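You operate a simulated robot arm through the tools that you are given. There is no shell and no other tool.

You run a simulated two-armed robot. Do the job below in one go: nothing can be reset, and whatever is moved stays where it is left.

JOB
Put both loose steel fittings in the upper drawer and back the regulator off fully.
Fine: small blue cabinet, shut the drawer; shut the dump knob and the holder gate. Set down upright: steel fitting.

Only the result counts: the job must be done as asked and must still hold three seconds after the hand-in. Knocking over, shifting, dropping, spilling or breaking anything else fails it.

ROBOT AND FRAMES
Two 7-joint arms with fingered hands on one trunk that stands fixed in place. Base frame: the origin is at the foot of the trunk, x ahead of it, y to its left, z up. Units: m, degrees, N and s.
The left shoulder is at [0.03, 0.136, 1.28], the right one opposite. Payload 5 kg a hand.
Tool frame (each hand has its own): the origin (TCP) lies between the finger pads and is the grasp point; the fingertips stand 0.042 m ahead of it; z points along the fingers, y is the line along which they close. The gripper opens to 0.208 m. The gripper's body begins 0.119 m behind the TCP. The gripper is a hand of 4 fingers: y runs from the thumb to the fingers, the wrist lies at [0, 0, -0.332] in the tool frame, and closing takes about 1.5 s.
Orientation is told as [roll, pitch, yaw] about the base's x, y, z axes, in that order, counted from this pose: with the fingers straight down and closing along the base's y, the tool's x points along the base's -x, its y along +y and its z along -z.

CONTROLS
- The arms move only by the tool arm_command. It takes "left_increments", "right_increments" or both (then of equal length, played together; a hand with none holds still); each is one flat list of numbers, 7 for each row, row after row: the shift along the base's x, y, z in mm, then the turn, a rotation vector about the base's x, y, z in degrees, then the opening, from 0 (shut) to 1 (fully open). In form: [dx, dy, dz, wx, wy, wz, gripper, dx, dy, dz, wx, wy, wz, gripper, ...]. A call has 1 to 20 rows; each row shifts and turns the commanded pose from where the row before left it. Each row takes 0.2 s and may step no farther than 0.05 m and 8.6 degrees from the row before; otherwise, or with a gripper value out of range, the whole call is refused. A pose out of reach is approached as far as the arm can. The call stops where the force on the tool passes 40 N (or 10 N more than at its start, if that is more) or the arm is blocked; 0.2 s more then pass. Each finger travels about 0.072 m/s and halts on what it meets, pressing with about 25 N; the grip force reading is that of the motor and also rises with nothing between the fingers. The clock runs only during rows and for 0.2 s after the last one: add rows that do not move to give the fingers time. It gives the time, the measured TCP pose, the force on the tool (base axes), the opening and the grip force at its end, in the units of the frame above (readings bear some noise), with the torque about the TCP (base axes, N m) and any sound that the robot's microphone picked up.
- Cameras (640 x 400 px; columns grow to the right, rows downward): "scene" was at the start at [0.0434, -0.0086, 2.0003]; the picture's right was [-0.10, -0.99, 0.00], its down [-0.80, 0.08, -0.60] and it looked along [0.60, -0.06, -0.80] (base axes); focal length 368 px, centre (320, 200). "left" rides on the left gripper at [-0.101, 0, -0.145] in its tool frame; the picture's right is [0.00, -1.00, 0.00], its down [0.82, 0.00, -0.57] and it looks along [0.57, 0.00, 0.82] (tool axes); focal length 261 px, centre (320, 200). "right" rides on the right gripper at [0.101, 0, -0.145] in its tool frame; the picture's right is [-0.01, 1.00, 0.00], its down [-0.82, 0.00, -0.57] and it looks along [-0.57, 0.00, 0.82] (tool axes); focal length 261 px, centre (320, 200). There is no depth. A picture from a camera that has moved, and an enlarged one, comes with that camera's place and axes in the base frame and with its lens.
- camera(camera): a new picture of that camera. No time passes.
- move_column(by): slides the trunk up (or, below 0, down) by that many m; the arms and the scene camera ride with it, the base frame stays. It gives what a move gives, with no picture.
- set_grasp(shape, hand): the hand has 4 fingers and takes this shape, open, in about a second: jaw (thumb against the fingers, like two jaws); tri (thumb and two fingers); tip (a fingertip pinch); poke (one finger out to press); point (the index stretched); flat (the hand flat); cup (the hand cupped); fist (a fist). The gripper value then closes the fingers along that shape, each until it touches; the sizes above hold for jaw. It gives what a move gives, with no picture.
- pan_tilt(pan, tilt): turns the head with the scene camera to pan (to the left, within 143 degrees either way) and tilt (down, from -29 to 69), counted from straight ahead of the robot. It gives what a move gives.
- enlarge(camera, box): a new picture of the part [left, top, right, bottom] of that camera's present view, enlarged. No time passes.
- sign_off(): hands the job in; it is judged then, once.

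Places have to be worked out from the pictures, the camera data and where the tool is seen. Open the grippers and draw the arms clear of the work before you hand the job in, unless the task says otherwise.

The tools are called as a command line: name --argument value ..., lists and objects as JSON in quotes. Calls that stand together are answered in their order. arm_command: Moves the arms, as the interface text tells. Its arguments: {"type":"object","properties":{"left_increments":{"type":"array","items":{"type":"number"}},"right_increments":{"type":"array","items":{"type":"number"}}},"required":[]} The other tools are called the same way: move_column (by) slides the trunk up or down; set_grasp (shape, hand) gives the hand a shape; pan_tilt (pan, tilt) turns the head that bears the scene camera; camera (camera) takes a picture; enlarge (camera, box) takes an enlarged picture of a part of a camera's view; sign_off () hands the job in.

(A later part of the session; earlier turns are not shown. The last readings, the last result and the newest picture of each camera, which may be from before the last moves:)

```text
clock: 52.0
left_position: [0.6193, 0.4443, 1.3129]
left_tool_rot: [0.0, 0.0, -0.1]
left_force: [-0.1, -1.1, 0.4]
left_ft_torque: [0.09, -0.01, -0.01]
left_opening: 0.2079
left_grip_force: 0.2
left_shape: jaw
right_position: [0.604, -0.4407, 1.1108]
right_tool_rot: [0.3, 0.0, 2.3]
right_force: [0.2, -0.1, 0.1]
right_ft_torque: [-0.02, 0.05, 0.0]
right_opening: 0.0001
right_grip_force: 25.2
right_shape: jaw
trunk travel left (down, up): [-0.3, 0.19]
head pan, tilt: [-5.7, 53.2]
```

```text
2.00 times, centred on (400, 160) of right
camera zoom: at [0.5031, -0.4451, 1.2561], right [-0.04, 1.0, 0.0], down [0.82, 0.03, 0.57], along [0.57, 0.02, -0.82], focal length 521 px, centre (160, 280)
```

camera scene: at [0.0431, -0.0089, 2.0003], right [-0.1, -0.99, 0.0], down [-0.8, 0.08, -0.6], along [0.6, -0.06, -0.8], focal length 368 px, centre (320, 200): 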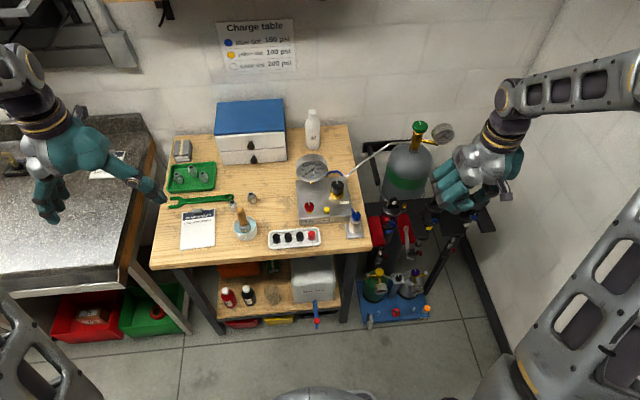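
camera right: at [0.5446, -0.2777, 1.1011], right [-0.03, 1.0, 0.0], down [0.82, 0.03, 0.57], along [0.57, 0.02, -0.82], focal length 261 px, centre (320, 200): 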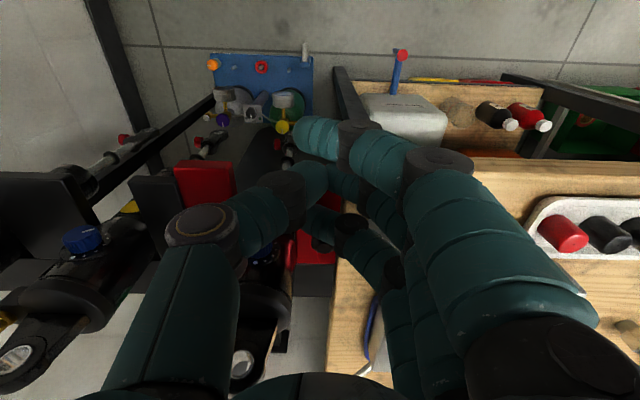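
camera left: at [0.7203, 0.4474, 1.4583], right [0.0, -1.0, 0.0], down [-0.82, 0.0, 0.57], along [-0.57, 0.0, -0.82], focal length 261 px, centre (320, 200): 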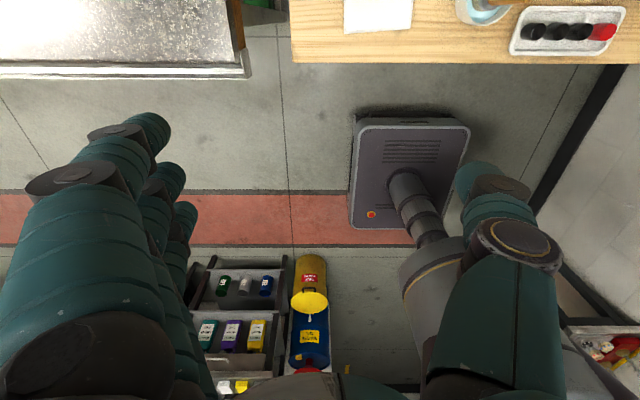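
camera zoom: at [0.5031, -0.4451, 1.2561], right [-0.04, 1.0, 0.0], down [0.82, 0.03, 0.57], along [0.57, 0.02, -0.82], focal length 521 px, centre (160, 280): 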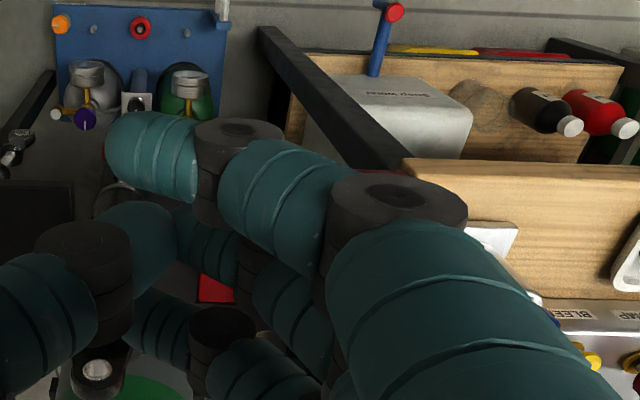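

The gate lever now lies squarely across the slot onto the left red arm (~89°). I go back and nudge it gently to confirm it is against its stop.

arm_command --right_increments '[0, 40, 0, 0, 0, 0, 0.0, 0, 45, 0, 0, 0, 0, 0.0, 0, 40, -20, 0, 0, 0, 0.0, 0, 30, -35, 0, 0, 0, 0.0, 10, 10, -40, 0, 0, 0, 0.0, 15, 0, -40, 0, 0, 0, 0.0, 15, 0, -20, 0, 0, 0, 0.0, 2, 0, 0, 0, 0, 0, 0.0, 2, 0, 0, 0, 0, 0, 0.0, 2, 0, 0, 0, 0, 0, 0.0, 0, 0, 0, 0, 0, 0, 0.0]'

arm_command --right_increments '[2, 0, 0, 0, 0, 0, 0.0, 2, 0, 0, 0, 0, 0, 0.0, 0, 0, 0, 0, 0, 0, 0.0]'

enlarge --camera "right" --box '[190, 140, 400, 300]'

```text
clock: 54.4
left_position: [0.6182, 0.446, 1.3138]
left_tool_rot: [0.0, 0.1, 0.1]
left_force: [0.1, 0.0, -0.2]
left_ft_torque: [0.0, 0.02, 0.02]
left_opening: 0.208
left_grip_force: 0.2
left_shape: jaw
right_position: [0.6471, -0.2739, 0.9543]
right_tool_rot: [0.0, 0.2, 2.1]
right_force: [-17.9, -1.6, -2.1]
right_ft_torque: [-0.06, 0.44, 0.07]
right_opening: 0.0
right_grip_force: 25.8
right_shape: jaw
trunk travel left (down, up): [-0.3, 0.19]
head pan, tilt: [-5.7, 53.2]
```

```text
clock: 55.2
left_position: [0.6174, 0.4459, 1.314]
left_tool_rot: [0.1, -0.1, 0.0]
left_force: [-0.3, -0.1, 0.1]
left_ft_torque: [0.03, -0.02, -0.02]
left_opening: 0.208
left_grip_force: 0.0
left_shape: jaw
right_position: [0.6488, -0.2754, 0.9543]
right_tool_rot: [0.0, 0.3, 2.3]
right_force: [-37.7, -2.7, -4.3]
right_ft_torque: [-0.08, 0.91, 0.04]
right_opening: 0.0
right_grip_force: 24.9
right_shape: jaw
trunk travel left (down, up): [-0.3, 0.19]
head pan, tilt: [-5.7, 53.2]
```

```text
2.50 times, centred on (295, 220) of right
camera zoom: at [0.549, -0.2783, 1.1014], right [-0.03, 1.0, 0.0], down [0.82, 0.03, 0.57], along [0.57, 0.02, -0.82], focal length 652 px, centre (382, 150)
```

zoom: 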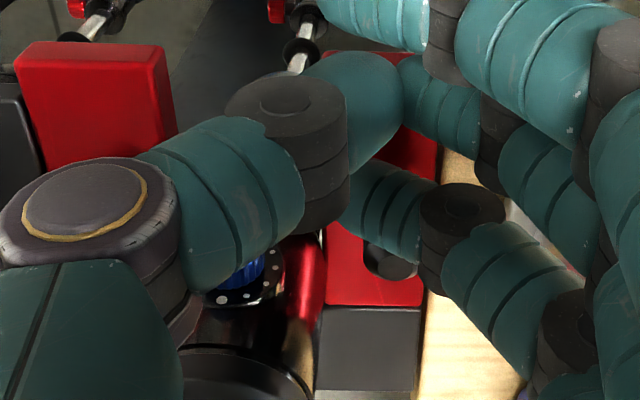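

The gate resists firmly (38 N with no movement), so it is fully shut. I retreat the right hand and park it at the right side, and meanwhile tilt the left hand forward (fingers 30° below horizontal).

arm_command --right_increments '[-15, 0, 5, 0, 0, 0, 0.0, -15, 0, 30, 0, 0, 0, 0.0, -15, 0, 40, 0, 0, 0, 0.0, -15, -20, 40, 0, 0, 0, 0.0, -15, -30, 30, 0, 0, 0, 0.2, 0, -40, 30, 0, 0, 0, 0.2, 0, -40, 25, 0, 0, 0, 0.2, 0, -40, 0, 0, 0, 0, 0.2]' --left_increments '[0, -20, 0, 0, -7.5, 0, 0.3, 0, -20, 0, 0, -7.5, 0, 0.3, 0, -20, 0, 0, -7.5, 0, 0.3, 0, -20, 0, 0, -7.5, 0, 0.3, 0, -20, 0, 0, -7.5, 0, 0.3, 0, -20, 0, 0, -7.5, 0, 0.3, 0, -20, 0, 0, -7.5, 0, 0.3, 0, -20, 0, 0, -7.5, 0, 0.3]'

camera --camera "left"

camera --camera "scene"

```text
clock: 57.0
left_position: [0.6536, 0.2951, 1.3129]
left_tool_rot: [0.3, -59.7, -0.4]
left_force: [2.9, -1.8, -1.5]
left_ft_torque: [0.07, 0.17, 0.2]
left_opening: 0.0625
left_grip_force: 0.1
left_shape: jaw
left hand out of reach, approached as far as the arm can: row 5, 8
right_position: [0.5839, -0.446, 1.1503]
right_tool_rot: [0.2, 0.4, 2.4]
right_force: [3.2, -0.4, -1.3]
right_ft_torque: [0.03, 0.51, -0.04]
right_opening: 0.0414
right_grip_force: 0.0
right_shape: jaw
trunk travel left (down, up): [-0.3, 0.19]
head pan, tilt: [-5.7, 53.2]
```

```text
taken
camera left: at [0.5814, 0.2949, 1.4716], right [0.0, -1.0, 0.0], down [-0.91, 0.0, -0.42], along [0.42, 0.0, -0.91], focal length 261 px, centre (320, 200)
```

left: 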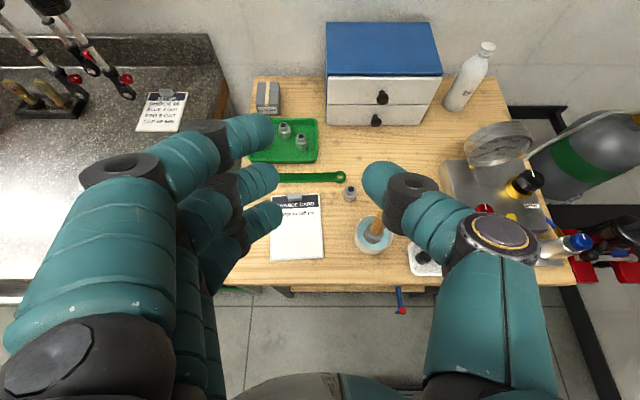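

```text
taken
camera scene: at [0.0518, -0.0127, 1.9998], right [-0.1, -0.99, 0.0], down [-0.8, 0.08, -0.6], along [0.59, -0.06, -0.8], focal length 368 px, centre (320, 200)
```

scene: 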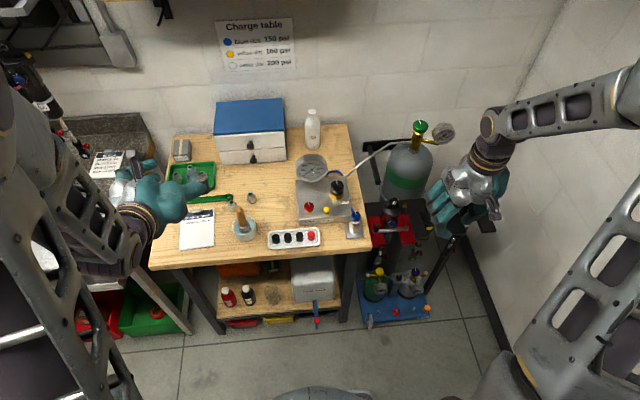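

Good view from the left hand camera; the upper knob triangulates to ≈(1.057,0.149,1.017). I move the left hand to a pre-grasp at about (0.95,0.149,1.05).

arm_command --left_increments '[32.9, -16.2, -29.2, 0, 0, 0, 0.35, 32.9, -16.2, -29.2, 0, 0, 0, 0.35, 32.9, -16.2, -29.2, 0, 0, 0, 0.35, 32.9, -16.2, -29.2, 0, 0, 0, 0.35, 32.9, -16.2, -29.2, 0, 0, 0, 0.35, 32.9, -16.2, -29.2, 0, 0, 0, 0.35, 32.9, -16.2, -29.2, 0, 0, 0, 0.35, 32.9, -16.2, -29.2, 0, 0, 0, 0.35, 32.9, -16.2, -29.2, 0, 0, 0, 0.35]'

camera --camera "left"

enlarge --camera "scene" --box '[180, 90, 320, 250]'

```text
clock: 59.0
left_position: [0.9471, 0.1525, 1.0512]
left_tool_rot: [0.3, -59.9, -0.1]
left_force: [1.2, 0.7, 0.3]
left_ft_torque: [-0.08, 0.15, -0.06]
left_opening: 0.0723
left_grip_force: 0.1
left_shape: jaw
right_position: [0.581, -0.4444, 1.1542]
right_tool_rot: [0.1, 0.1, 2.3]
right_force: [0.5, -0.2, -0.2]
right_ft_torque: [0.04, 0.1, 0.04]
right_opening: 0.0416
right_grip_force: 0.0
right_shape: jaw
trunk travel left (down, up): [-0.3, 0.19]
head pan, tilt: [-5.7, 53.2]
```

```text
taken
camera left: at [0.8734, 0.1519, 1.2106], right [0.0, -1.0, 0.0], down [-0.91, 0.0, -0.42], along [0.42, 0.0, -0.91], focal length 261 px, centre (320, 200)
```

left: 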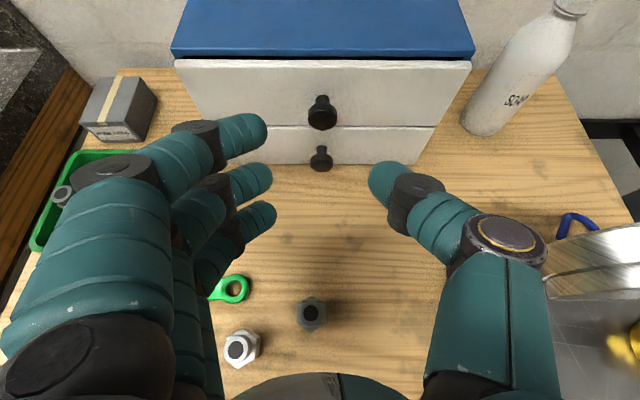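

```text
2.50 times, centred on (250, 170) of scene
camera zoom: at [0.0461, -0.0094, 2.0001], right [-0.1, -0.99, 0.0], down [-0.8, 0.08, -0.6], along [0.6, -0.06, -0.8], focal length 920 px, centre (495, 275)
```

zoom: 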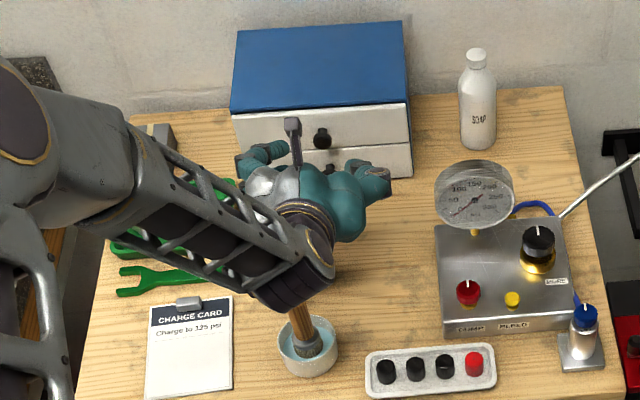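

Knob head at ≈(1.056,0.150,1.017). I flatten the hand a further 10° and advance to x≈1.00 in line with the knob.

arm_command --left_increments '[18, -1.2, -11, 0, -5, 0, 0.35, 18, -1, -11, 0, -5, 0, 0.35, 17, 0, 0, 0, 0, 0, 0.35]'

camera --camera "left"

```text
clock: 59.8
left_position: [0.997, 0.1496, 1.0293]
left_tool_rot: [0.1, -70.0, -0.1]
left_force: [-0.2, -0.1, -0.5]
left_ft_torque: [0.01, -0.06, 0.04]
left_opening: 0.0724
left_grip_force: 0.0
left_shape: jaw
right_position: [0.5794, -0.4457, 1.155]
right_tool_rot: [0.1, 0.0, 2.3]
right_force: [0.4, -0.3, -0.9]
right_ft_torque: [0.01, -0.02, 0.0]
right_opening: 0.0411
right_grip_force: 0.2
right_shape: jaw
trunk travel left (down, up): [-0.3, 0.19]
head pan, tilt: [-5.7, 53.2]
```

```text
taken
camera left: at [0.8975, 0.1504, 1.1746], right [0.0, -1.0, 0.0], down [-0.82, 0.0, -0.58], along [0.58, 0.0, -0.82], focal length 261 px, centre (320, 200)
```

left: 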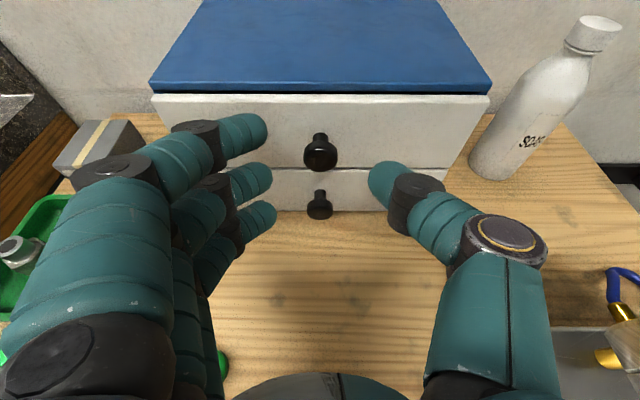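

Aligned. I advance in small steps watching the force so as not to push the cabinet.

arm_command --left_increments '[8, 0, 0, 0, 0, 0, 0.35, 7, 0, 0, 0, 0, 0, 0.35]'

enlarge --camera "left" --box '[160, 60, 440, 260]'

```text
clock: 60.4
left_position: [1.0117, 0.1532, 1.0288]
left_tool_rot: [-0.1, -70.0, 0.1]
left_force: [-5.5, -0.2, -0.9]
left_ft_torque: [-0.03, -0.13, 0.33]
left_opening: 0.0727
left_grip_force: 0.1
left_shape: jaw
right_position: [0.5782, -0.4454, 1.1547]
right_tool_rot: [0.0, 0.0, 2.3]
right_force: [0.0, 0.1, -0.7]
right_ft_torque: [0.03, -0.04, 0.01]
right_opening: 0.0415
right_grip_force: 0.0
right_shape: jaw
trunk travel left (down, up): [-0.3, 0.19]
head pan, tilt: [-5.7, 53.2]
```

```text
2.00 times, centred on (300, 160) of left
camera zoom: at [0.9118, 0.1522, 1.1737], right [0.0, -1.0, 0.0], down [-0.82, 0.0, -0.57], along [0.57, 0.0, -0.82], focal length 521 px, centre (360, 280)
```

zoom: 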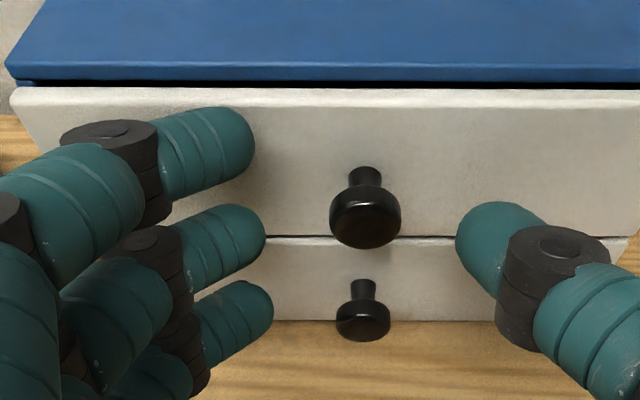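

The index finger just touches the drawer face (-5.5 N). I back off 2 mm and close on the knob.

arm_command --left_increments '[-2, -2, 0, 0, 0, 0, 0.3, 0, 0, 0, 0, 0, 0, 0.05, 0, 0, 0, 0, 0, 0, 0.05, 0, 0, 0, 0, 0, 0, 0.05, 0, 0, 0, 0, 0, 0, 0.05]'

enlarge --camera "left" --box '[160, 60, 440, 260]'

```text
clock: 61.6
left_position: [1.0107, 0.148, 1.0301]
left_tool_rot: [0.0, -69.9, -0.2]
left_force: [-0.2, -6.7, 0.8]
left_ft_torque: [-0.02, -0.03, -0.16]
left_opening: 0.0049
left_grip_force: 24.9
left_shape: jaw
right_position: [0.5796, -0.445, 1.1543]
right_tool_rot: [0.1, -0.1, 2.2]
right_force: [0.7, -0.2, -0.4]
right_ft_torque: [-0.01, 0.03, -0.02]
right_opening: 0.0415
right_grip_force: 0.0
right_shape: jaw
trunk travel left (down, up): [-0.3, 0.19]
head pan, tilt: [-5.7, 53.2]
```

```text
2.00 times, centred on (300, 160) of left
camera zoom: at [0.9105, 0.1477, 1.1739], right [0.0, -1.0, 0.0], down [-0.82, 0.0, -0.58], along [0.58, 0.0, -0.82], focal length 521 px, centre (360, 280)
```

zoom: 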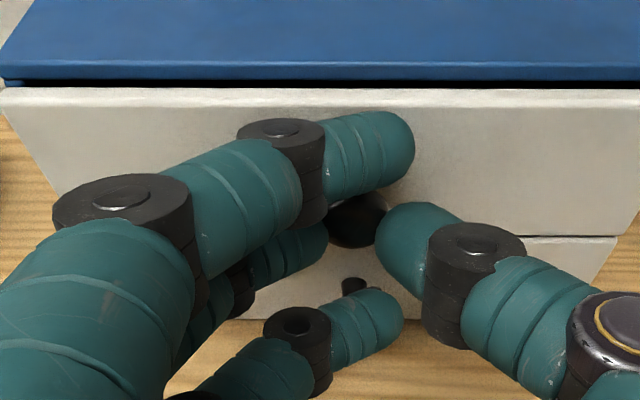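

The knob is pinched between thumb and middle finger. I pull gently 30 mm and check.

arm_command --left_increments '[-5, 0, 0, 0, 0, 0, 0.0, -5, 0, 0, 0, 0, 0, 0.0, -10, 0, 0, 0, 0, 0, 0.0, -10, 0, 0, 0, 0, 0, 0.0]'

enlarge --camera "left" --box '[160, 60, 440, 260]'

enlarge --camera "scene" --box '[180, 90, 320, 200]'

```text
clock: 62.6
left_position: [0.9796, 0.1467, 1.0286]
left_tool_rot: [0.2, -70.0, -0.3]
left_force: [-1.3, -12.5, 1.8]
left_ft_torque: [-0.1, -0.06, -0.34]
left_opening: 0.0053
left_grip_force: 25.5
left_shape: jaw
right_position: [0.5789, -0.446, 1.1544]
right_tool_rot: [0.1, 0.0, 2.2]
right_force: [0.6, -0.5, -0.7]
right_ft_torque: [-0.04, 0.01, 0.0]
right_opening: 0.0414
right_grip_force: 0.0
right_shape: jaw
trunk travel left (down, up): [-0.3, 0.19]
head pan, tilt: [-5.7, 53.2]
```

```text
2.00 times, centred on (300, 160) of left
camera zoom: at [0.8788, 0.1479, 1.1737], right [0.0, -1.0, 0.0], down [-0.82, 0.0, -0.58], along [0.58, 0.0, -0.82], focal length 521 px, centre (360, 280)
```

zoom: 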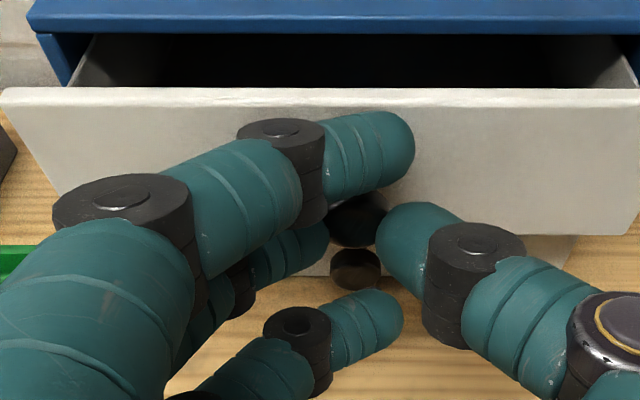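

```text
3.64 times, centred on (250, 145) of scene
camera zoom: at [0.043, -0.0101, 2.0003], right [-0.1, -0.99, 0.0], down [-0.8, 0.08, -0.6], along [0.6, -0.06, -0.8], focal length 1339 px, centre (574, 400)
```

zoom: 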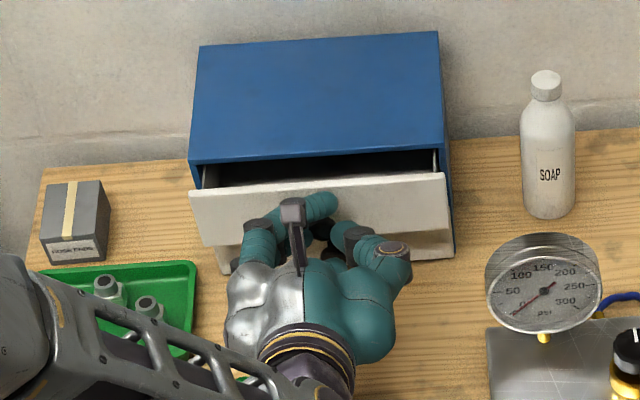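

The drawer slides easily. I keep pulling in small steps, relaxing the sideways load by 2 mm.

arm_command --left_increments '[-8, -2, 0, 0, 0, 0, 0.0, -10, 0, 0, 0, 0, 0, 0.0, -10, 0, 0, 0, 0, 0, 0.0, -10, 0, 0, 0, 0, 0, 0.0, -10, 0, 0, 0, 0, 0, 0.0]'

arm_command --left_increments '[-8, 0, 0, 0, 0, 0, 0.0, -8, 0, 0, 0, 0, 0, 0.0, -8, 0, 0, 0, 0, 0, 0.0, -8, 0, 0, 0, 0, 0, 0.0]'

camera --camera "left"

camera --camera "scene"

```text
clock: 63.8
left_position: [0.9318, 0.1481, 1.0291]
left_tool_rot: [0.0, -70.0, -0.1]
left_force: [-0.8, -8.0, 2.9]
left_ft_torque: [-0.03, -0.06, -0.19]
left_opening: 0.0048
left_grip_force: 25.4
left_shape: jaw
right_position: [0.5792, -0.4443, 1.1551]
right_tool_rot: [0.1, 0.1, 2.3]
right_force: [0.1, 0.9, 0.8]
right_ft_torque: [-0.01, -0.02, 0.0]
right_opening: 0.0414
right_grip_force: 0.1
right_shape: jaw
trunk travel left (down, up): [-0.3, 0.19]
head pan, tilt: [-5.7, 53.2]
```

```text
clock: 64.8
left_position: [0.8993, 0.1453, 1.0299]
left_tool_rot: [0.0, -70.0, -0.2]
left_force: [-0.1, -5.4, 1.9]
left_ft_torque: [0.07, -0.01, -0.21]
left_opening: 0.0043
left_grip_force: 25.2
left_shape: jaw
right_position: [0.579, -0.4441, 1.1553]
right_tool_rot: [0.0, -0.1, 2.3]
right_force: [-0.5, -0.3, 0.2]
right_ft_torque: [-0.01, 0.0, -0.05]
right_opening: 0.0416
right_grip_force: 0.0
right_shape: jaw
trunk travel left (down, up): [-0.3, 0.19]
head pan, tilt: [-5.7, 53.2]
```

```text
taken
camera left: at [0.8, 0.1464, 1.1737], right [0.0, -1.0, 0.0], down [-0.82, 0.0, -0.57], along [0.57, 0.0, -0.82], focal length 261 px, centre (320, 200)
```

left: 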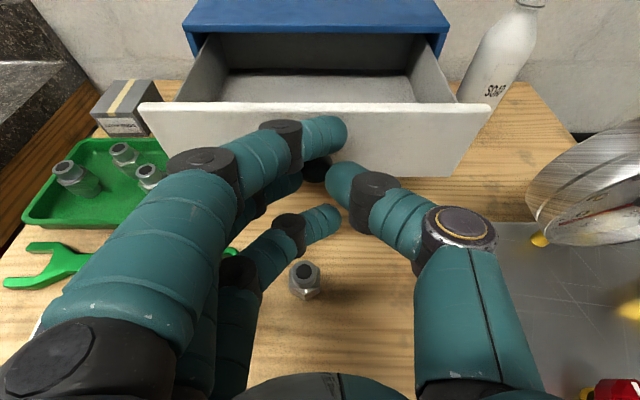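

```text
taken
camera scene: at [0.0435, -0.0091, 2.0003], right [-0.1, -0.99, 0.0], down [-0.8, 0.08, -0.6], along [0.6, -0.06, -0.8], focal length 368 px, centre (320, 200)
```

scene: 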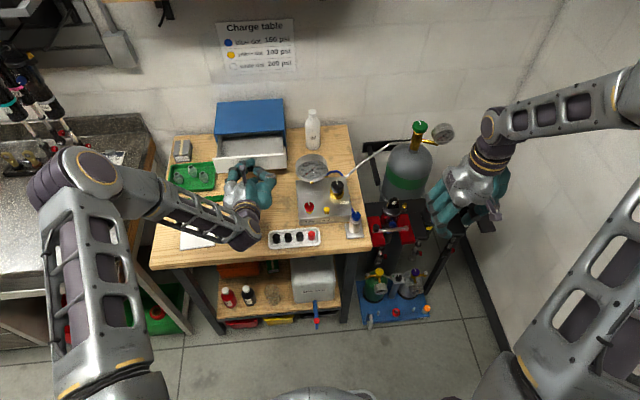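

The drawer is open 11 cm (front at x≈0.967). The hand's underside is close to the brush handle, so I release the knob, rise straight up, and re-orient the hand nearly vertical above the drawer.

arm_command --left_increments '[0, 0, 0, 0, 0, 0, 0.35, 0, 0, 0, 0, 0, 0, 0.35, -4, 2, 10, 0, 0, 0, 0.35, -4, 0, 30, 0, 0, 0, 0.35, 0, 0, 40, 0, 0, 0, 0.35, 0, 0, 40, 0, 0, 0, 0.35, 10, 0, 5, 0, 8, 0, 0.35, 10, 0, 5, 0, 8, 0, 0.2, 10, 0, 0, 0, 8, 0, 0.1, 15, 0, 0, 0, 8, 0, 0.0, 15, 0, 0, 0, 8, 0, 0.0, 15, 0, 0, 0, 8, 0, 0.0, 15, 0, 0, 0, 2, 0, 0.0]'

camera --camera "left"

enlarge --camera "scene" --box '[150, 90, 310, 250]'

```text
clock: 67.6
left_position: [0.9687, 0.1595, 1.1532]
left_tool_rot: [2.2, -25.3, 0.0]
left_force: [-0.7, -0.2, 0.3]
left_ft_torque: [0.09, 0.0, 0.07]
left_opening: 0.0002
left_grip_force: 25.6
left_shape: jaw
left hand out of reach, approached as far as the arm can: row 10, 11
right_position: [0.5782, -0.446, 1.1546]
right_tool_rot: [0.2, 0.0, 2.3]
right_force: [-0.4, 0.0, -0.8]
right_ft_torque: [0.08, -0.02, 0.01]
right_opening: 0.0412
right_grip_force: 0.1
right_shape: jaw
trunk travel left (down, up): [-0.3, 0.19]
head pan, tilt: [-5.7, 53.2]
```

```text
taken
camera left: at [0.9983, 0.1559, 1.3271], right [0.02, -1.0, -0.03], down [-0.99, -0.03, 0.17], along [-0.17, 0.03, -0.99], focal length 261 px, centre (320, 200)
```

left: 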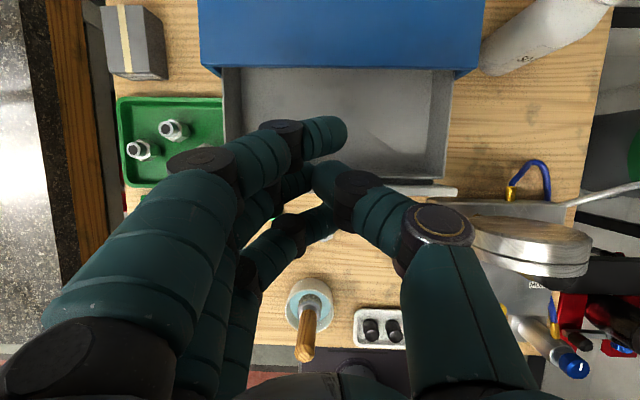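

```text
2.50 times, centred on (230, 170) of scene
camera zoom: at [0.043, -0.0104, 2.0002], right [-0.1, -0.99, 0.0], down [-0.8, 0.08, -0.6], along [0.6, -0.06, -0.8], focal length 920 px, centre (545, 275)
```

zoom: 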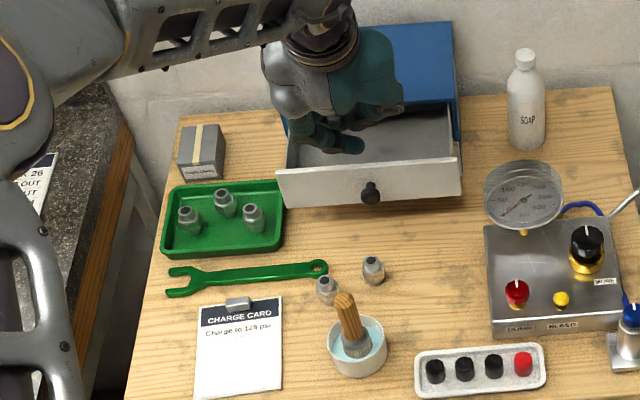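

The arm flagged reach limits with the wrist high. I raise the trunk test aside and first check reach lower down: descend to z≈1.12 at x≈0.98 with a 20° tilt.

arm_command --left_increments '[0, 0, -15, 0, 0, 0, 0.0, 0, 0, -15, 0, 0, 0, 0.0, 0, 0, -8, 0, 0, 0, 0.0, 0, 0, 0, 0, 0, 0, 0.0]'

```text
clock: 68.6
left_position: [0.9679, 0.1602, 1.1143]
left_tool_rot: [2.0, -25.5, 0.2]
left_force: [-0.3, 0.1, 0.9]
left_ft_torque: [0.0, -0.01, 0.0]
left_opening: 0.0001
left_grip_force: 25.3
left_shape: jaw
right_position: [0.58, -0.4449, 1.1551]
right_tool_rot: [-0.1, -0.1, 2.3]
right_force: [-0.5, 0.6, -0.2]
right_ft_torque: [0.01, -0.02, -0.03]
right_opening: 0.0413
right_grip_force: 0.0
right_shape: jaw
trunk travel left (down, up): [-0.3, 0.19]
head pan, tilt: [-5.7, 53.2]
```

The pose is now simply where the arm stopped; lower down it's fine. I correct the small roll, and test moving further forward with a 20° tilt.

arm_command --left_increments '[5, -4, 0, -2, 2.5, 0, 0.0, 5, -4, 0, 0, 2.5, 0, 0.0, 10, 0, 0, 0, 0, 0, 0.0, 10, 0, 0, 0, 0, 0, 0.0, 10, 0, 0, 0, 0, 0, 0.0]'

```text
clock: 69.8
left_position: [1.009, 0.1552, 1.1151]
left_tool_rot: [0.0, -20.3, 0.9]
left_force: [0.7, 0.2, 0.2]
left_ft_torque: [0.0, 0.0, 0.01]
left_opening: 0.0
left_grip_force: 24.8
left_shape: jaw
right_position: [0.5797, -0.4452, 1.1541]
right_tool_rot: [0.1, 0.0, 2.3]
right_force: [0.3, -0.1, -0.2]
right_ft_torque: [0.05, 0.01, 0.0]
right_opening: 0.0411
right_grip_force: 0.2
right_shape: jaw
trunk travel left (down, up): [-0.3, 0.19]
head pan, tilt: [-5.7, 53.2]
```

Reach at x=1.009 with 20° tilt is OK. To open the drawer further safely, I'll pinch the front panel's top edge: I rotate the hand ~-88° about its own axis (thumb toward the robot) above the panel at y≈0.19.

arm_command --left_increments '[-10, 9, 5, 2.74, 0, -7.52, 0.0, -10, 9, 5, 2.74, 0, -7.52, 0.0, -10, 9, 5, 2.74, 0, -7.52, 0.0, -10, 9, 5, 2.74, 0, -7.52, 0.0, 0, 0, 0, 2.74, 0, -7.52, 0.0, 0, 0, 0, 2.74, 0, -7.52, 0.0, 0, 0, 0, 2.74, 0, -7.52, 0.1, 0, 0, 0, 2.74, 0, -7.52, 0.2, 0, 0, 0, 2.74, 0, -7.52, 0.25, 0, 0, 0, 2.74, 0, -7.52, 0.25, 0, 0, 0, 2.74, 0, -7.52, 0.25]'

camera --camera "left"

enlarge --camera "scene" --box '[150, 80, 330, 220]'

```text
clock: 72.2
left_position: [0.9696, 0.1911, 1.1356]
left_tool_rot: [20.3, -1.3, -87.6]
left_force: [0.3, -1.1, 0.7]
left_ft_torque: [0.01, 0.03, 0.01]
left_opening: 0.0516
left_grip_force: 0.0
left_shape: jaw
right_position: [0.5775, -0.444, 1.1551]
right_tool_rot: [0.0, 0.1, 2.3]
right_force: [0.6, -0.8, 0.1]
right_ft_torque: [-0.01, 0.0, 0.0]
right_opening: 0.0416
right_grip_force: 0.1
right_shape: jaw
trunk travel left (down, up): [-0.3, 0.19]
head pan, tilt: [-5.7, 53.2]
```

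```text
taken
camera left: at [0.9237, 0.0906, 1.2744], right [-0.94, -0.05, -0.35], down [-0.24, 0.82, 0.52], along [0.26, 0.57, -0.78], focal length 261 px, centre (320, 200)
```

left: 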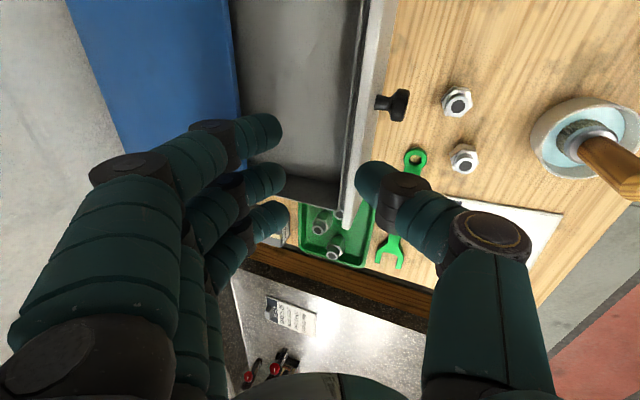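

```text
2.86 times, centred on (240, 150) of scene
camera zoom: at [0.0433, -0.0085, 2.0003], right [-0.1, -0.99, 0.0], down [-0.8, 0.08, -0.6], along [0.6, -0.06, -0.8], focal length 1052 px, centre (549, 343)
```

zoom: 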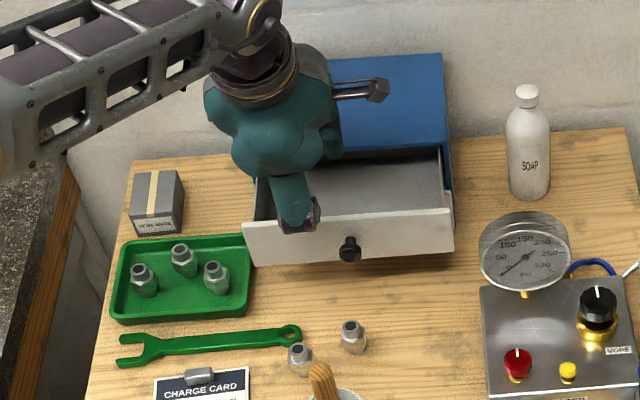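

The hand is turned with thumb outside and fingers inside the drawer front. I open slightly and descend to straddle the panel's top edge.

arm_command --left_increments '[-5, 0, -15, 0, 0, 0, 0.32, -5, 0, -20, 0, 0, 0, 0.32, 0, 0, -18, 0, 0, 0, 0.32, 0, 0, -16, 0, 0, 0, 0.32]'

camera --camera "left"

enlarge --camera "scene" --box '[180, 100, 300, 200]'

```text
clock: 73.2
left_position: [0.9593, 0.1904, 1.0664]
left_tool_rot: [20.4, -1.4, -87.4]
left_force: [-0.1, 0.6, -0.1]
left_ft_torque: [-0.06, 0.08, 0.0]
left_opening: 0.066
left_grip_force: 0.0
left_shape: jaw
right_position: [0.5789, -0.4452, 1.154]
right_tool_rot: [-0.1, 0.1, 2.2]
right_force: [-0.5, 0.3, 1.0]
right_ft_torque: [0.02, 0.01, 0.0]
right_opening: 0.0414
right_grip_force: 0.0
right_shape: jaw
trunk travel left (down, up): [-0.3, 0.19]
head pan, tilt: [-5.7, 53.2]
```

```text
taken
camera left: at [0.9146, 0.0911, 1.2049], right [-0.94, -0.05, -0.35], down [-0.24, 0.82, 0.52], along [0.26, 0.57, -0.78], focal length 261 px, centre (320, 200)
```

left: 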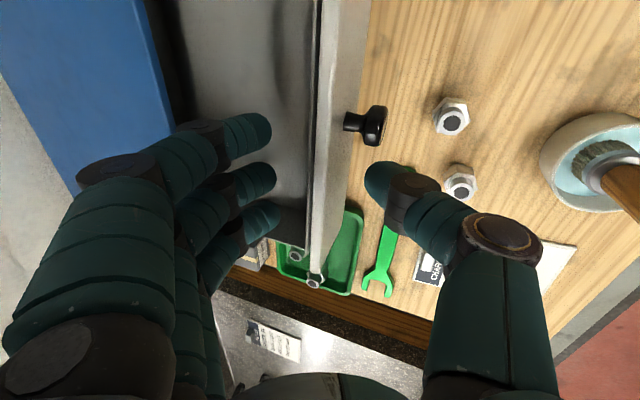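

```text
4.00 times, centred on (240, 150) of scene
camera zoom: at [0.044, -0.0084, 2.0002], right [-0.1, -0.99, 0.0], down [-0.8, 0.08, -0.6], along [0.6, -0.06, -0.8], focal length 1473 px, centre (640, 400)
```

zoom: 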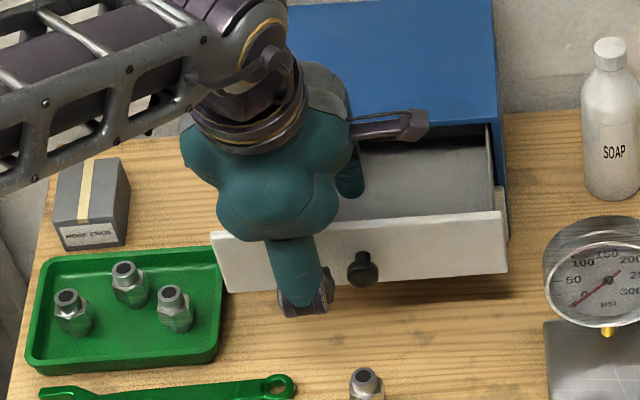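

The fingers are inside, the thumb outside. I drag the hand back so the fingers pull the panel, checking force.

arm_command --left_increments '[-8, 0, 0, 0, 0, 0, 0.32, -8, 0, 0, 0, 0, 0, 0.32, -8, 0, 0, 0, 0, 0, 0.32, -8, 0, 0, 0, 0, 0, 0.32, -8, 0, 0, 0, 0, 0, 0.32]'

arm_command --left_increments '[-7, 0, 0, 0, 0, 0, 0.32, -7, 0, 0, 0, 0, 0, 0.32]'

enlarge --camera "scene" --box '[180, 100, 300, 200]'

camera --camera "left"

```text
clock: 74.4
left_position: [0.9199, 0.1915, 1.0671]
left_tool_rot: [20.3, -1.2, -87.4]
left_force: [10.6, 0.0, -0.1]
left_ft_torque: [-0.01, -0.11, -0.09]
left_opening: 0.0696
left_grip_force: 0.1
left_shape: jaw
right_position: [0.5806, -0.4451, 1.1539]
right_tool_rot: [0.0, 0.0, 2.3]
right_force: [0.3, 0.3, -0.2]
right_ft_torque: [0.01, 0.01, 0.0]
right_opening: 0.0417
right_grip_force: 0.1
right_shape: jaw
trunk travel left (down, up): [-0.3, 0.19]
head pan, tilt: [-5.7, 53.2]
```

```text
clock: 75.0
left_position: [0.9093, 0.1907, 1.0671]
left_tool_rot: [20.4, -1.3, -87.5]
left_force: [36.3, -2.1, -6.2]
left_ft_torque: [-0.11, 0.12, -0.33]
left_opening: 0.0801
left_grip_force: 0.0
left_shape: jaw
right_position: [0.5809, -0.4446, 1.1534]
right_tool_rot: [-0.1, 0.2, 2.3]
right_force: [-0.8, -0.1, -0.4]
right_ft_torque: [0.0, 0.03, 0.02]
right_opening: 0.0413
right_grip_force: 0.1
right_shape: jaw
trunk travel left (down, up): [-0.3, 0.19]
head pan, tilt: [-5.7, 53.2]
```

```text
4.00 times, centred on (240, 150) of scene
camera zoom: at [0.0488, -0.0088, 2.0001], right [-0.1, -0.99, 0.0], down [-0.8, 0.08, -0.6], along [0.59, -0.06, -0.8], focal length 1473 px, centre (640, 400)
```

zoom: 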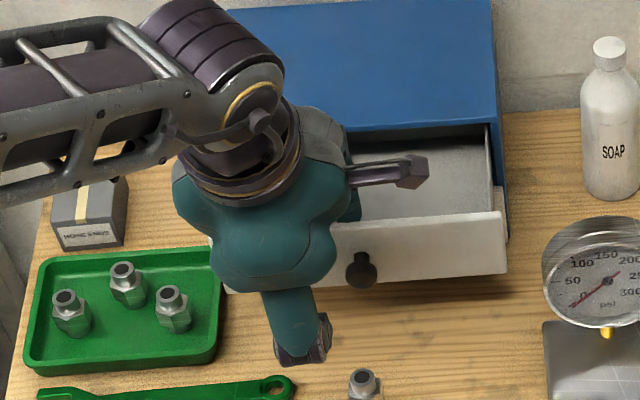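

```text
taken
camera left: at [0.8646, 0.0909, 1.2043], right [-0.94, -0.05, -0.35], down [-0.24, 0.82, 0.52], along [0.26, 0.57, -0.78], focal length 261 px, centre (320, 200)
```

left: 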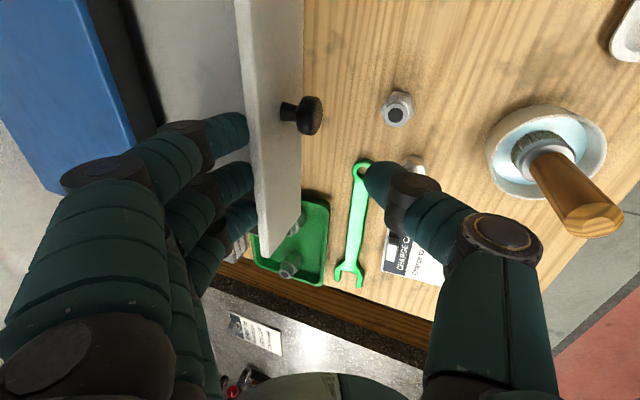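

The drawer is already at its stop (36 N) — about 11 cm is its full travel. I release the load at once by moving forward, then lift out and turn the hand back.

arm_command --left_increments '[10, 0, 0, 0, 0, 0, 0.32, 12, 0, 0, 0, 0, 0, 0.32, 10, 0, 0, 0, 0, 0, 0.32, 8, 0, 5, 0, 0, 0, 0.32, 0, 0, 30, 0, 0, 0, 0.32, 0, 0, 30, 0, 0, 0, 0.32, 0, 0, 20, 0, 0, 0, 0.32]'

enlarge --camera "scene" --box '[180, 90, 300, 190]'

camera --camera "left"

```text
clock: 76.6
left_position: [0.9447, 0.1906, 1.1534]
left_tool_rot: [20.2, -1.3, -87.6]
left_force: [-0.2, 0.1, -0.5]
left_ft_torque: [-0.01, -0.09, -0.01]
left_opening: 0.0663
left_grip_force: 0.1
left_shape: jaw
right_position: [0.5801, -0.4449, 1.1554]
right_tool_rot: [-0.1, 0.0, 2.3]
right_force: [-0.8, -0.4, 0.8]
right_ft_torque: [-0.02, -0.05, -0.02]
right_opening: 0.0412
right_grip_force: 0.1
right_shape: jaw
trunk travel left (down, up): [-0.3, 0.19]
head pan, tilt: [-5.7, 53.2]
```

```text
4.00 times, centred on (240, 140) of scene
camera zoom: at [0.0426, -0.0087, 2.0003], right [-0.1, -0.99, 0.0], down [-0.8, 0.08, -0.6], along [0.6, -0.06, -0.8], focal length 1473 px, centre (640, 440)
```

zoom: 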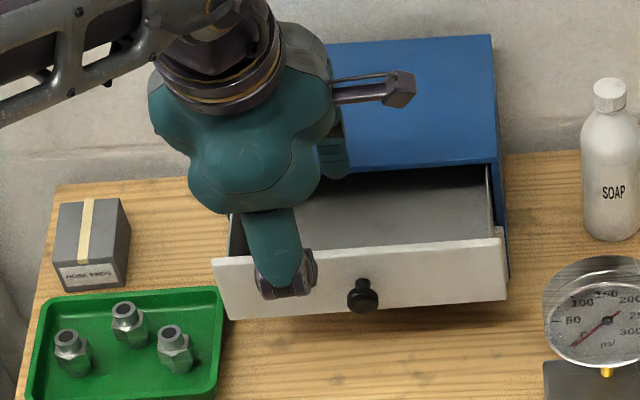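

```text
taken
camera left: at [0.8997, 0.0901, 1.2914], right [-0.94, -0.05, -0.35], down [-0.24, 0.82, 0.52], along [0.26, 0.57, -0.78], focal length 261 px, centre (320, 200)
```

left: 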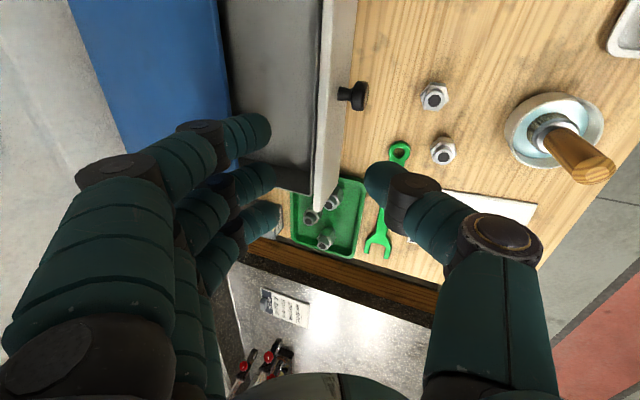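

Cabinet corners are unchanged within measurement. I rotate the hand back (thumb to the right) with a 15° tilt and move above fitting A at ≈(0.880,0.159).

arm_command --left_increments '[-6.5, -2.9, 0, -2.74, 0, 7.52, 0.3, -6.5, -2.9, 0, -2.74, 0, 7.52, 0.3, -6.5, -2.9, 0, -2.74, 0, 7.52, 0.3, -6.5, -2.9, 0, -2.74, 0, 7.52, 0.3, -6.5, -2.9, 0, -2.74, 0, 7.52, 0.3, -6.5, -2.9, 0, -2.74, 0, 7.52, 0.3, -6.5, -2.9, 0, -2.74, 0, 7.52, 0.3, -6.5, -2.9, 0, -2.74, 0, 7.52, 0.3, -6.5, -2.9, 0, -2.74, 0, 7.52, 0.3, -6.5, -2.9, 0, -2.74, 0, 7.52, 0.3, -6.5, -2.9, 0, -2.74, 0, 7.52, 0.3, 0, 0, -15, 0, 5, 0, 0.3, 0, 0, -18, 0, 0, 0, 0.3]'

camera --camera "left"

enlarge --camera "scene" --box '[180, 100, 300, 250]'

```text
clock: 79.4
left_position: [0.873, 0.1596, 1.1202]
left_tool_rot: [0.2, -15.4, 1.1]
left_force: [0.1, 0.6, 0.9]
left_ft_torque: [-0.05, 0.02, -0.01]
left_opening: 0.0628
left_grip_force: 0.1
left_shape: jaw
right_position: [0.5795, -0.4442, 1.1552]
right_tool_rot: [0.0, 0.0, 2.3]
right_force: [0.0, 0.6, 0.6]
right_ft_torque: [-0.04, -0.02, 0.01]
right_opening: 0.0413
right_grip_force: 0.1
right_shape: jaw
trunk travel left (down, up): [-0.3, 0.19]
head pan, tilt: [-5.7, 53.2]
```

```text
taken
camera left: at [0.9326, 0.1605, 1.2854], right [0.02, -1.0, 0.0], down [-0.94, -0.02, 0.33], along [-0.33, -0.01, -0.94], focal length 261 px, centre (320, 200)
```

left: 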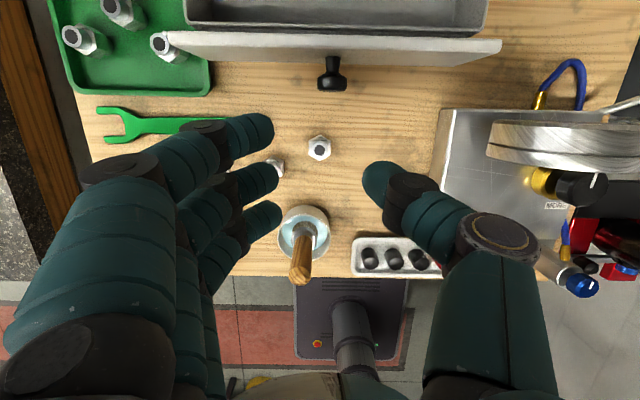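

```text
2.67 times, centred on (240, 175) of scene
camera zoom: at [0.0427, -0.0084, 2.0003], right [-0.1, -0.99, 0.0], down [-0.8, 0.08, -0.6], along [0.6, -0.06, -0.8], focal length 982 px, centre (533, 267)
```

zoom: 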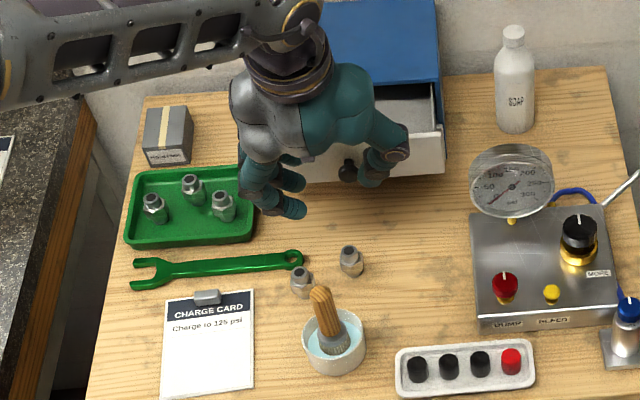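

Fitting A is centred at ≈(0.881,0.160). I descend straight over it with fingers 6 cm apart.

arm_command --left_increments '[0, 0, -35, 0, 0, -1, 0.3, 0, 0, -35, 0, 0, 0, 0.3, 0, 0, -35, 0, 0, 0, 0.3, 0, 0, -30, 0, 0, 0, 0.3, 0, 0, -13, 0, 0, 0, 0.3, 0, 0, -10, 0, 0, 0, 0.3]'

camera --camera "left"

enlarge --camera "scene" --box '[190, 130, 310, 250]'

```text
clock: 80.8
left_position: [0.8731, 0.1592, 0.9612]
left_tool_rot: [0.2, -15.2, -0.1]
left_force: [0.4, 0.7, 0.5]
left_ft_torque: [-0.02, 0.06, 0.0]
left_opening: 0.063
left_grip_force: 0.0
left_shape: jaw
right_position: [0.5808, -0.445, 1.1549]
right_tool_rot: [0.0, 0.0, 2.3]
right_force: [0.3, -0.3, -0.1]
right_ft_torque: [0.03, 0.05, 0.02]
right_opening: 0.0414
right_grip_force: 0.1
right_shape: jaw
trunk travel left (down, up): [-0.3, 0.19]
head pan, tilt: [-5.7, 53.2]
```

```text
taken
camera left: at [0.9335, 0.1597, 1.127], right [0.0, -1.0, 0.0], down [-0.94, 0.0, 0.33], along [-0.33, 0.0, -0.94], focal length 261 px, centre (320, 200)
```

left: 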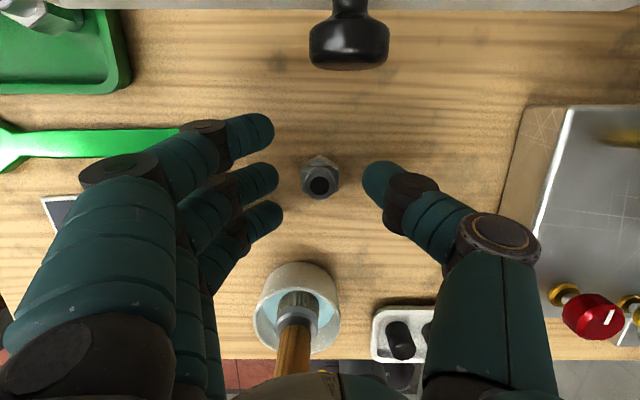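

```text
3.33 times, centred on (250, 190) of scene
camera zoom: at [0.0442, -0.0085, 2.0002], right [-0.1, -0.99, 0.0], down [-0.8, 0.08, -0.6], along [0.6, -0.06, -0.8], focal length 1227 px, centre (553, 233)
```

zoom: 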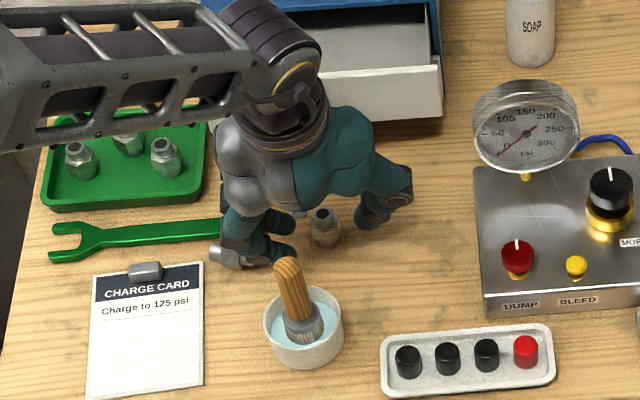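

Fitting A is centred, but fitting B may be right under my ring finger. I zoom in before closing.

enlarge --camera "scene" --box '[215, 180, 265, 225]'

enlarge --camera "left" --box '[180, 100, 400, 280]'

```text
8.89 times, centred on (240, 202) of scene
camera zoom: at [0.0442, -0.0085, 2.0002], right [-0.1, -0.99, 0.0], down [-0.8, 0.08, -0.6], along [0.6, -0.06, -0.8], focal length 3273 px, centre (1031, 178)
```

zoom: 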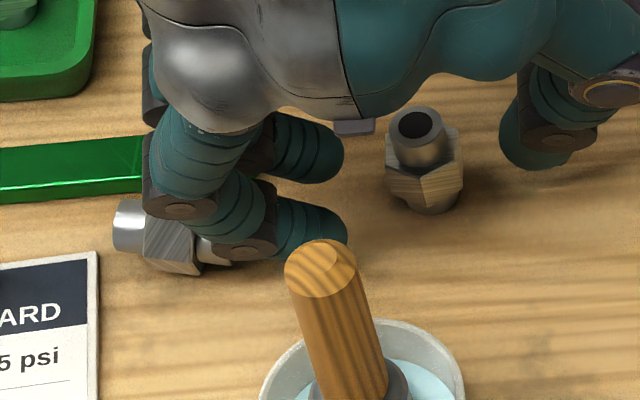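

```text
2.22 times, centred on (290, 190) of left
camera zoom: at [0.9335, 0.1597, 1.127], right [0.0, -1.0, 0.0], down [-0.94, 0.0, 0.33], along [-0.33, 0.0, -0.94], focal length 579 px, centre (387, 222)
```

zoom: 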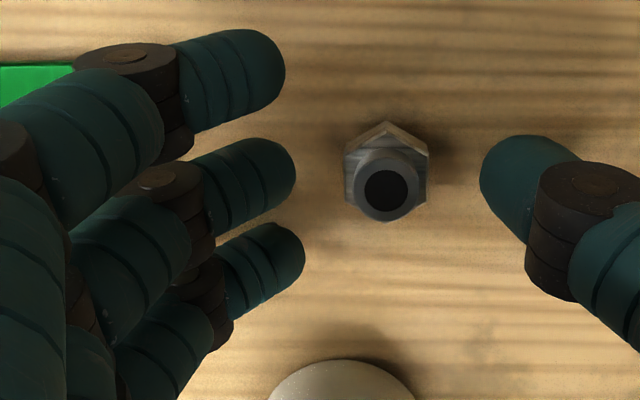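

My ring finger toppled fitting B when descending: it now lies on its side at ≈(0.85,0.26). It's one of the target fittings, so I can still upright it later. First I close on fitting A and lift it.

arm_command --left_increments '[0, 0, -2, 0, 0, 0, 0.3, 0, 0, 0, 0, 0, 0, 0.05, 0, 0, 0, 0, 0, 0, 0.0, 0, 0, 0, 0, 0, 0, 0.0, 0, 0, 0, 0, 0, 0, 0.0]'

enlarge --camera "left" --box '[180, 100, 460, 280]'

enlarge --camera "scene" --box '[215, 180, 275, 225]'

```text
clock: 82.0
left_position: [0.8727, 0.1597, 0.9595]
left_tool_rot: [0.1, -15.5, -0.2]
left_force: [0.3, -0.8, 1.7]
left_ft_torque: [-0.02, -0.03, -0.01]
left_opening: 0.011
left_grip_force: 25.4
left_shape: jaw
right_position: [0.5787, -0.4448, 1.155]
right_tool_rot: [0.0, 0.0, 2.3]
right_force: [0.1, 0.0, -0.4]
right_ft_torque: [-0.02, 0.01, 0.0]
right_opening: 0.0415
right_grip_force: 0.0
right_shape: jaw
trunk travel left (down, up): [-0.3, 0.19]
head pan, tilt: [-5.7, 53.2]
```

```text
2.22 times, centred on (320, 190) of left
camera zoom: at [0.9327, 0.1593, 1.126], right [0.0, -1.0, 0.0], down [-0.94, 0.0, 0.33], along [-0.33, 0.0, -0.94], focal length 579 px, centre (320, 222)
```

zoom: 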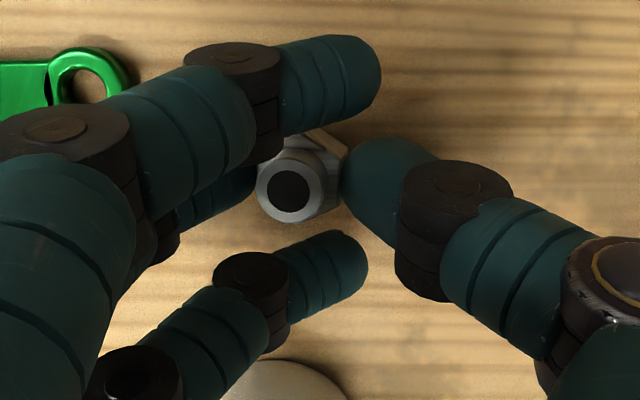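

```text
8.89 times, centred on (245, 202) of scene
camera zoom: at [0.0432, -0.0087, 2.0003], right [-0.1, -0.99, 0.0], down [-0.8, 0.08, -0.6], along [0.6, -0.06, -0.8], focal length 3273 px, centre (987, 178)
```

zoom: 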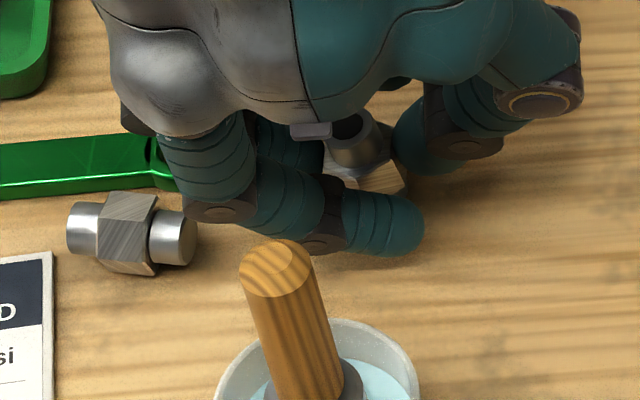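

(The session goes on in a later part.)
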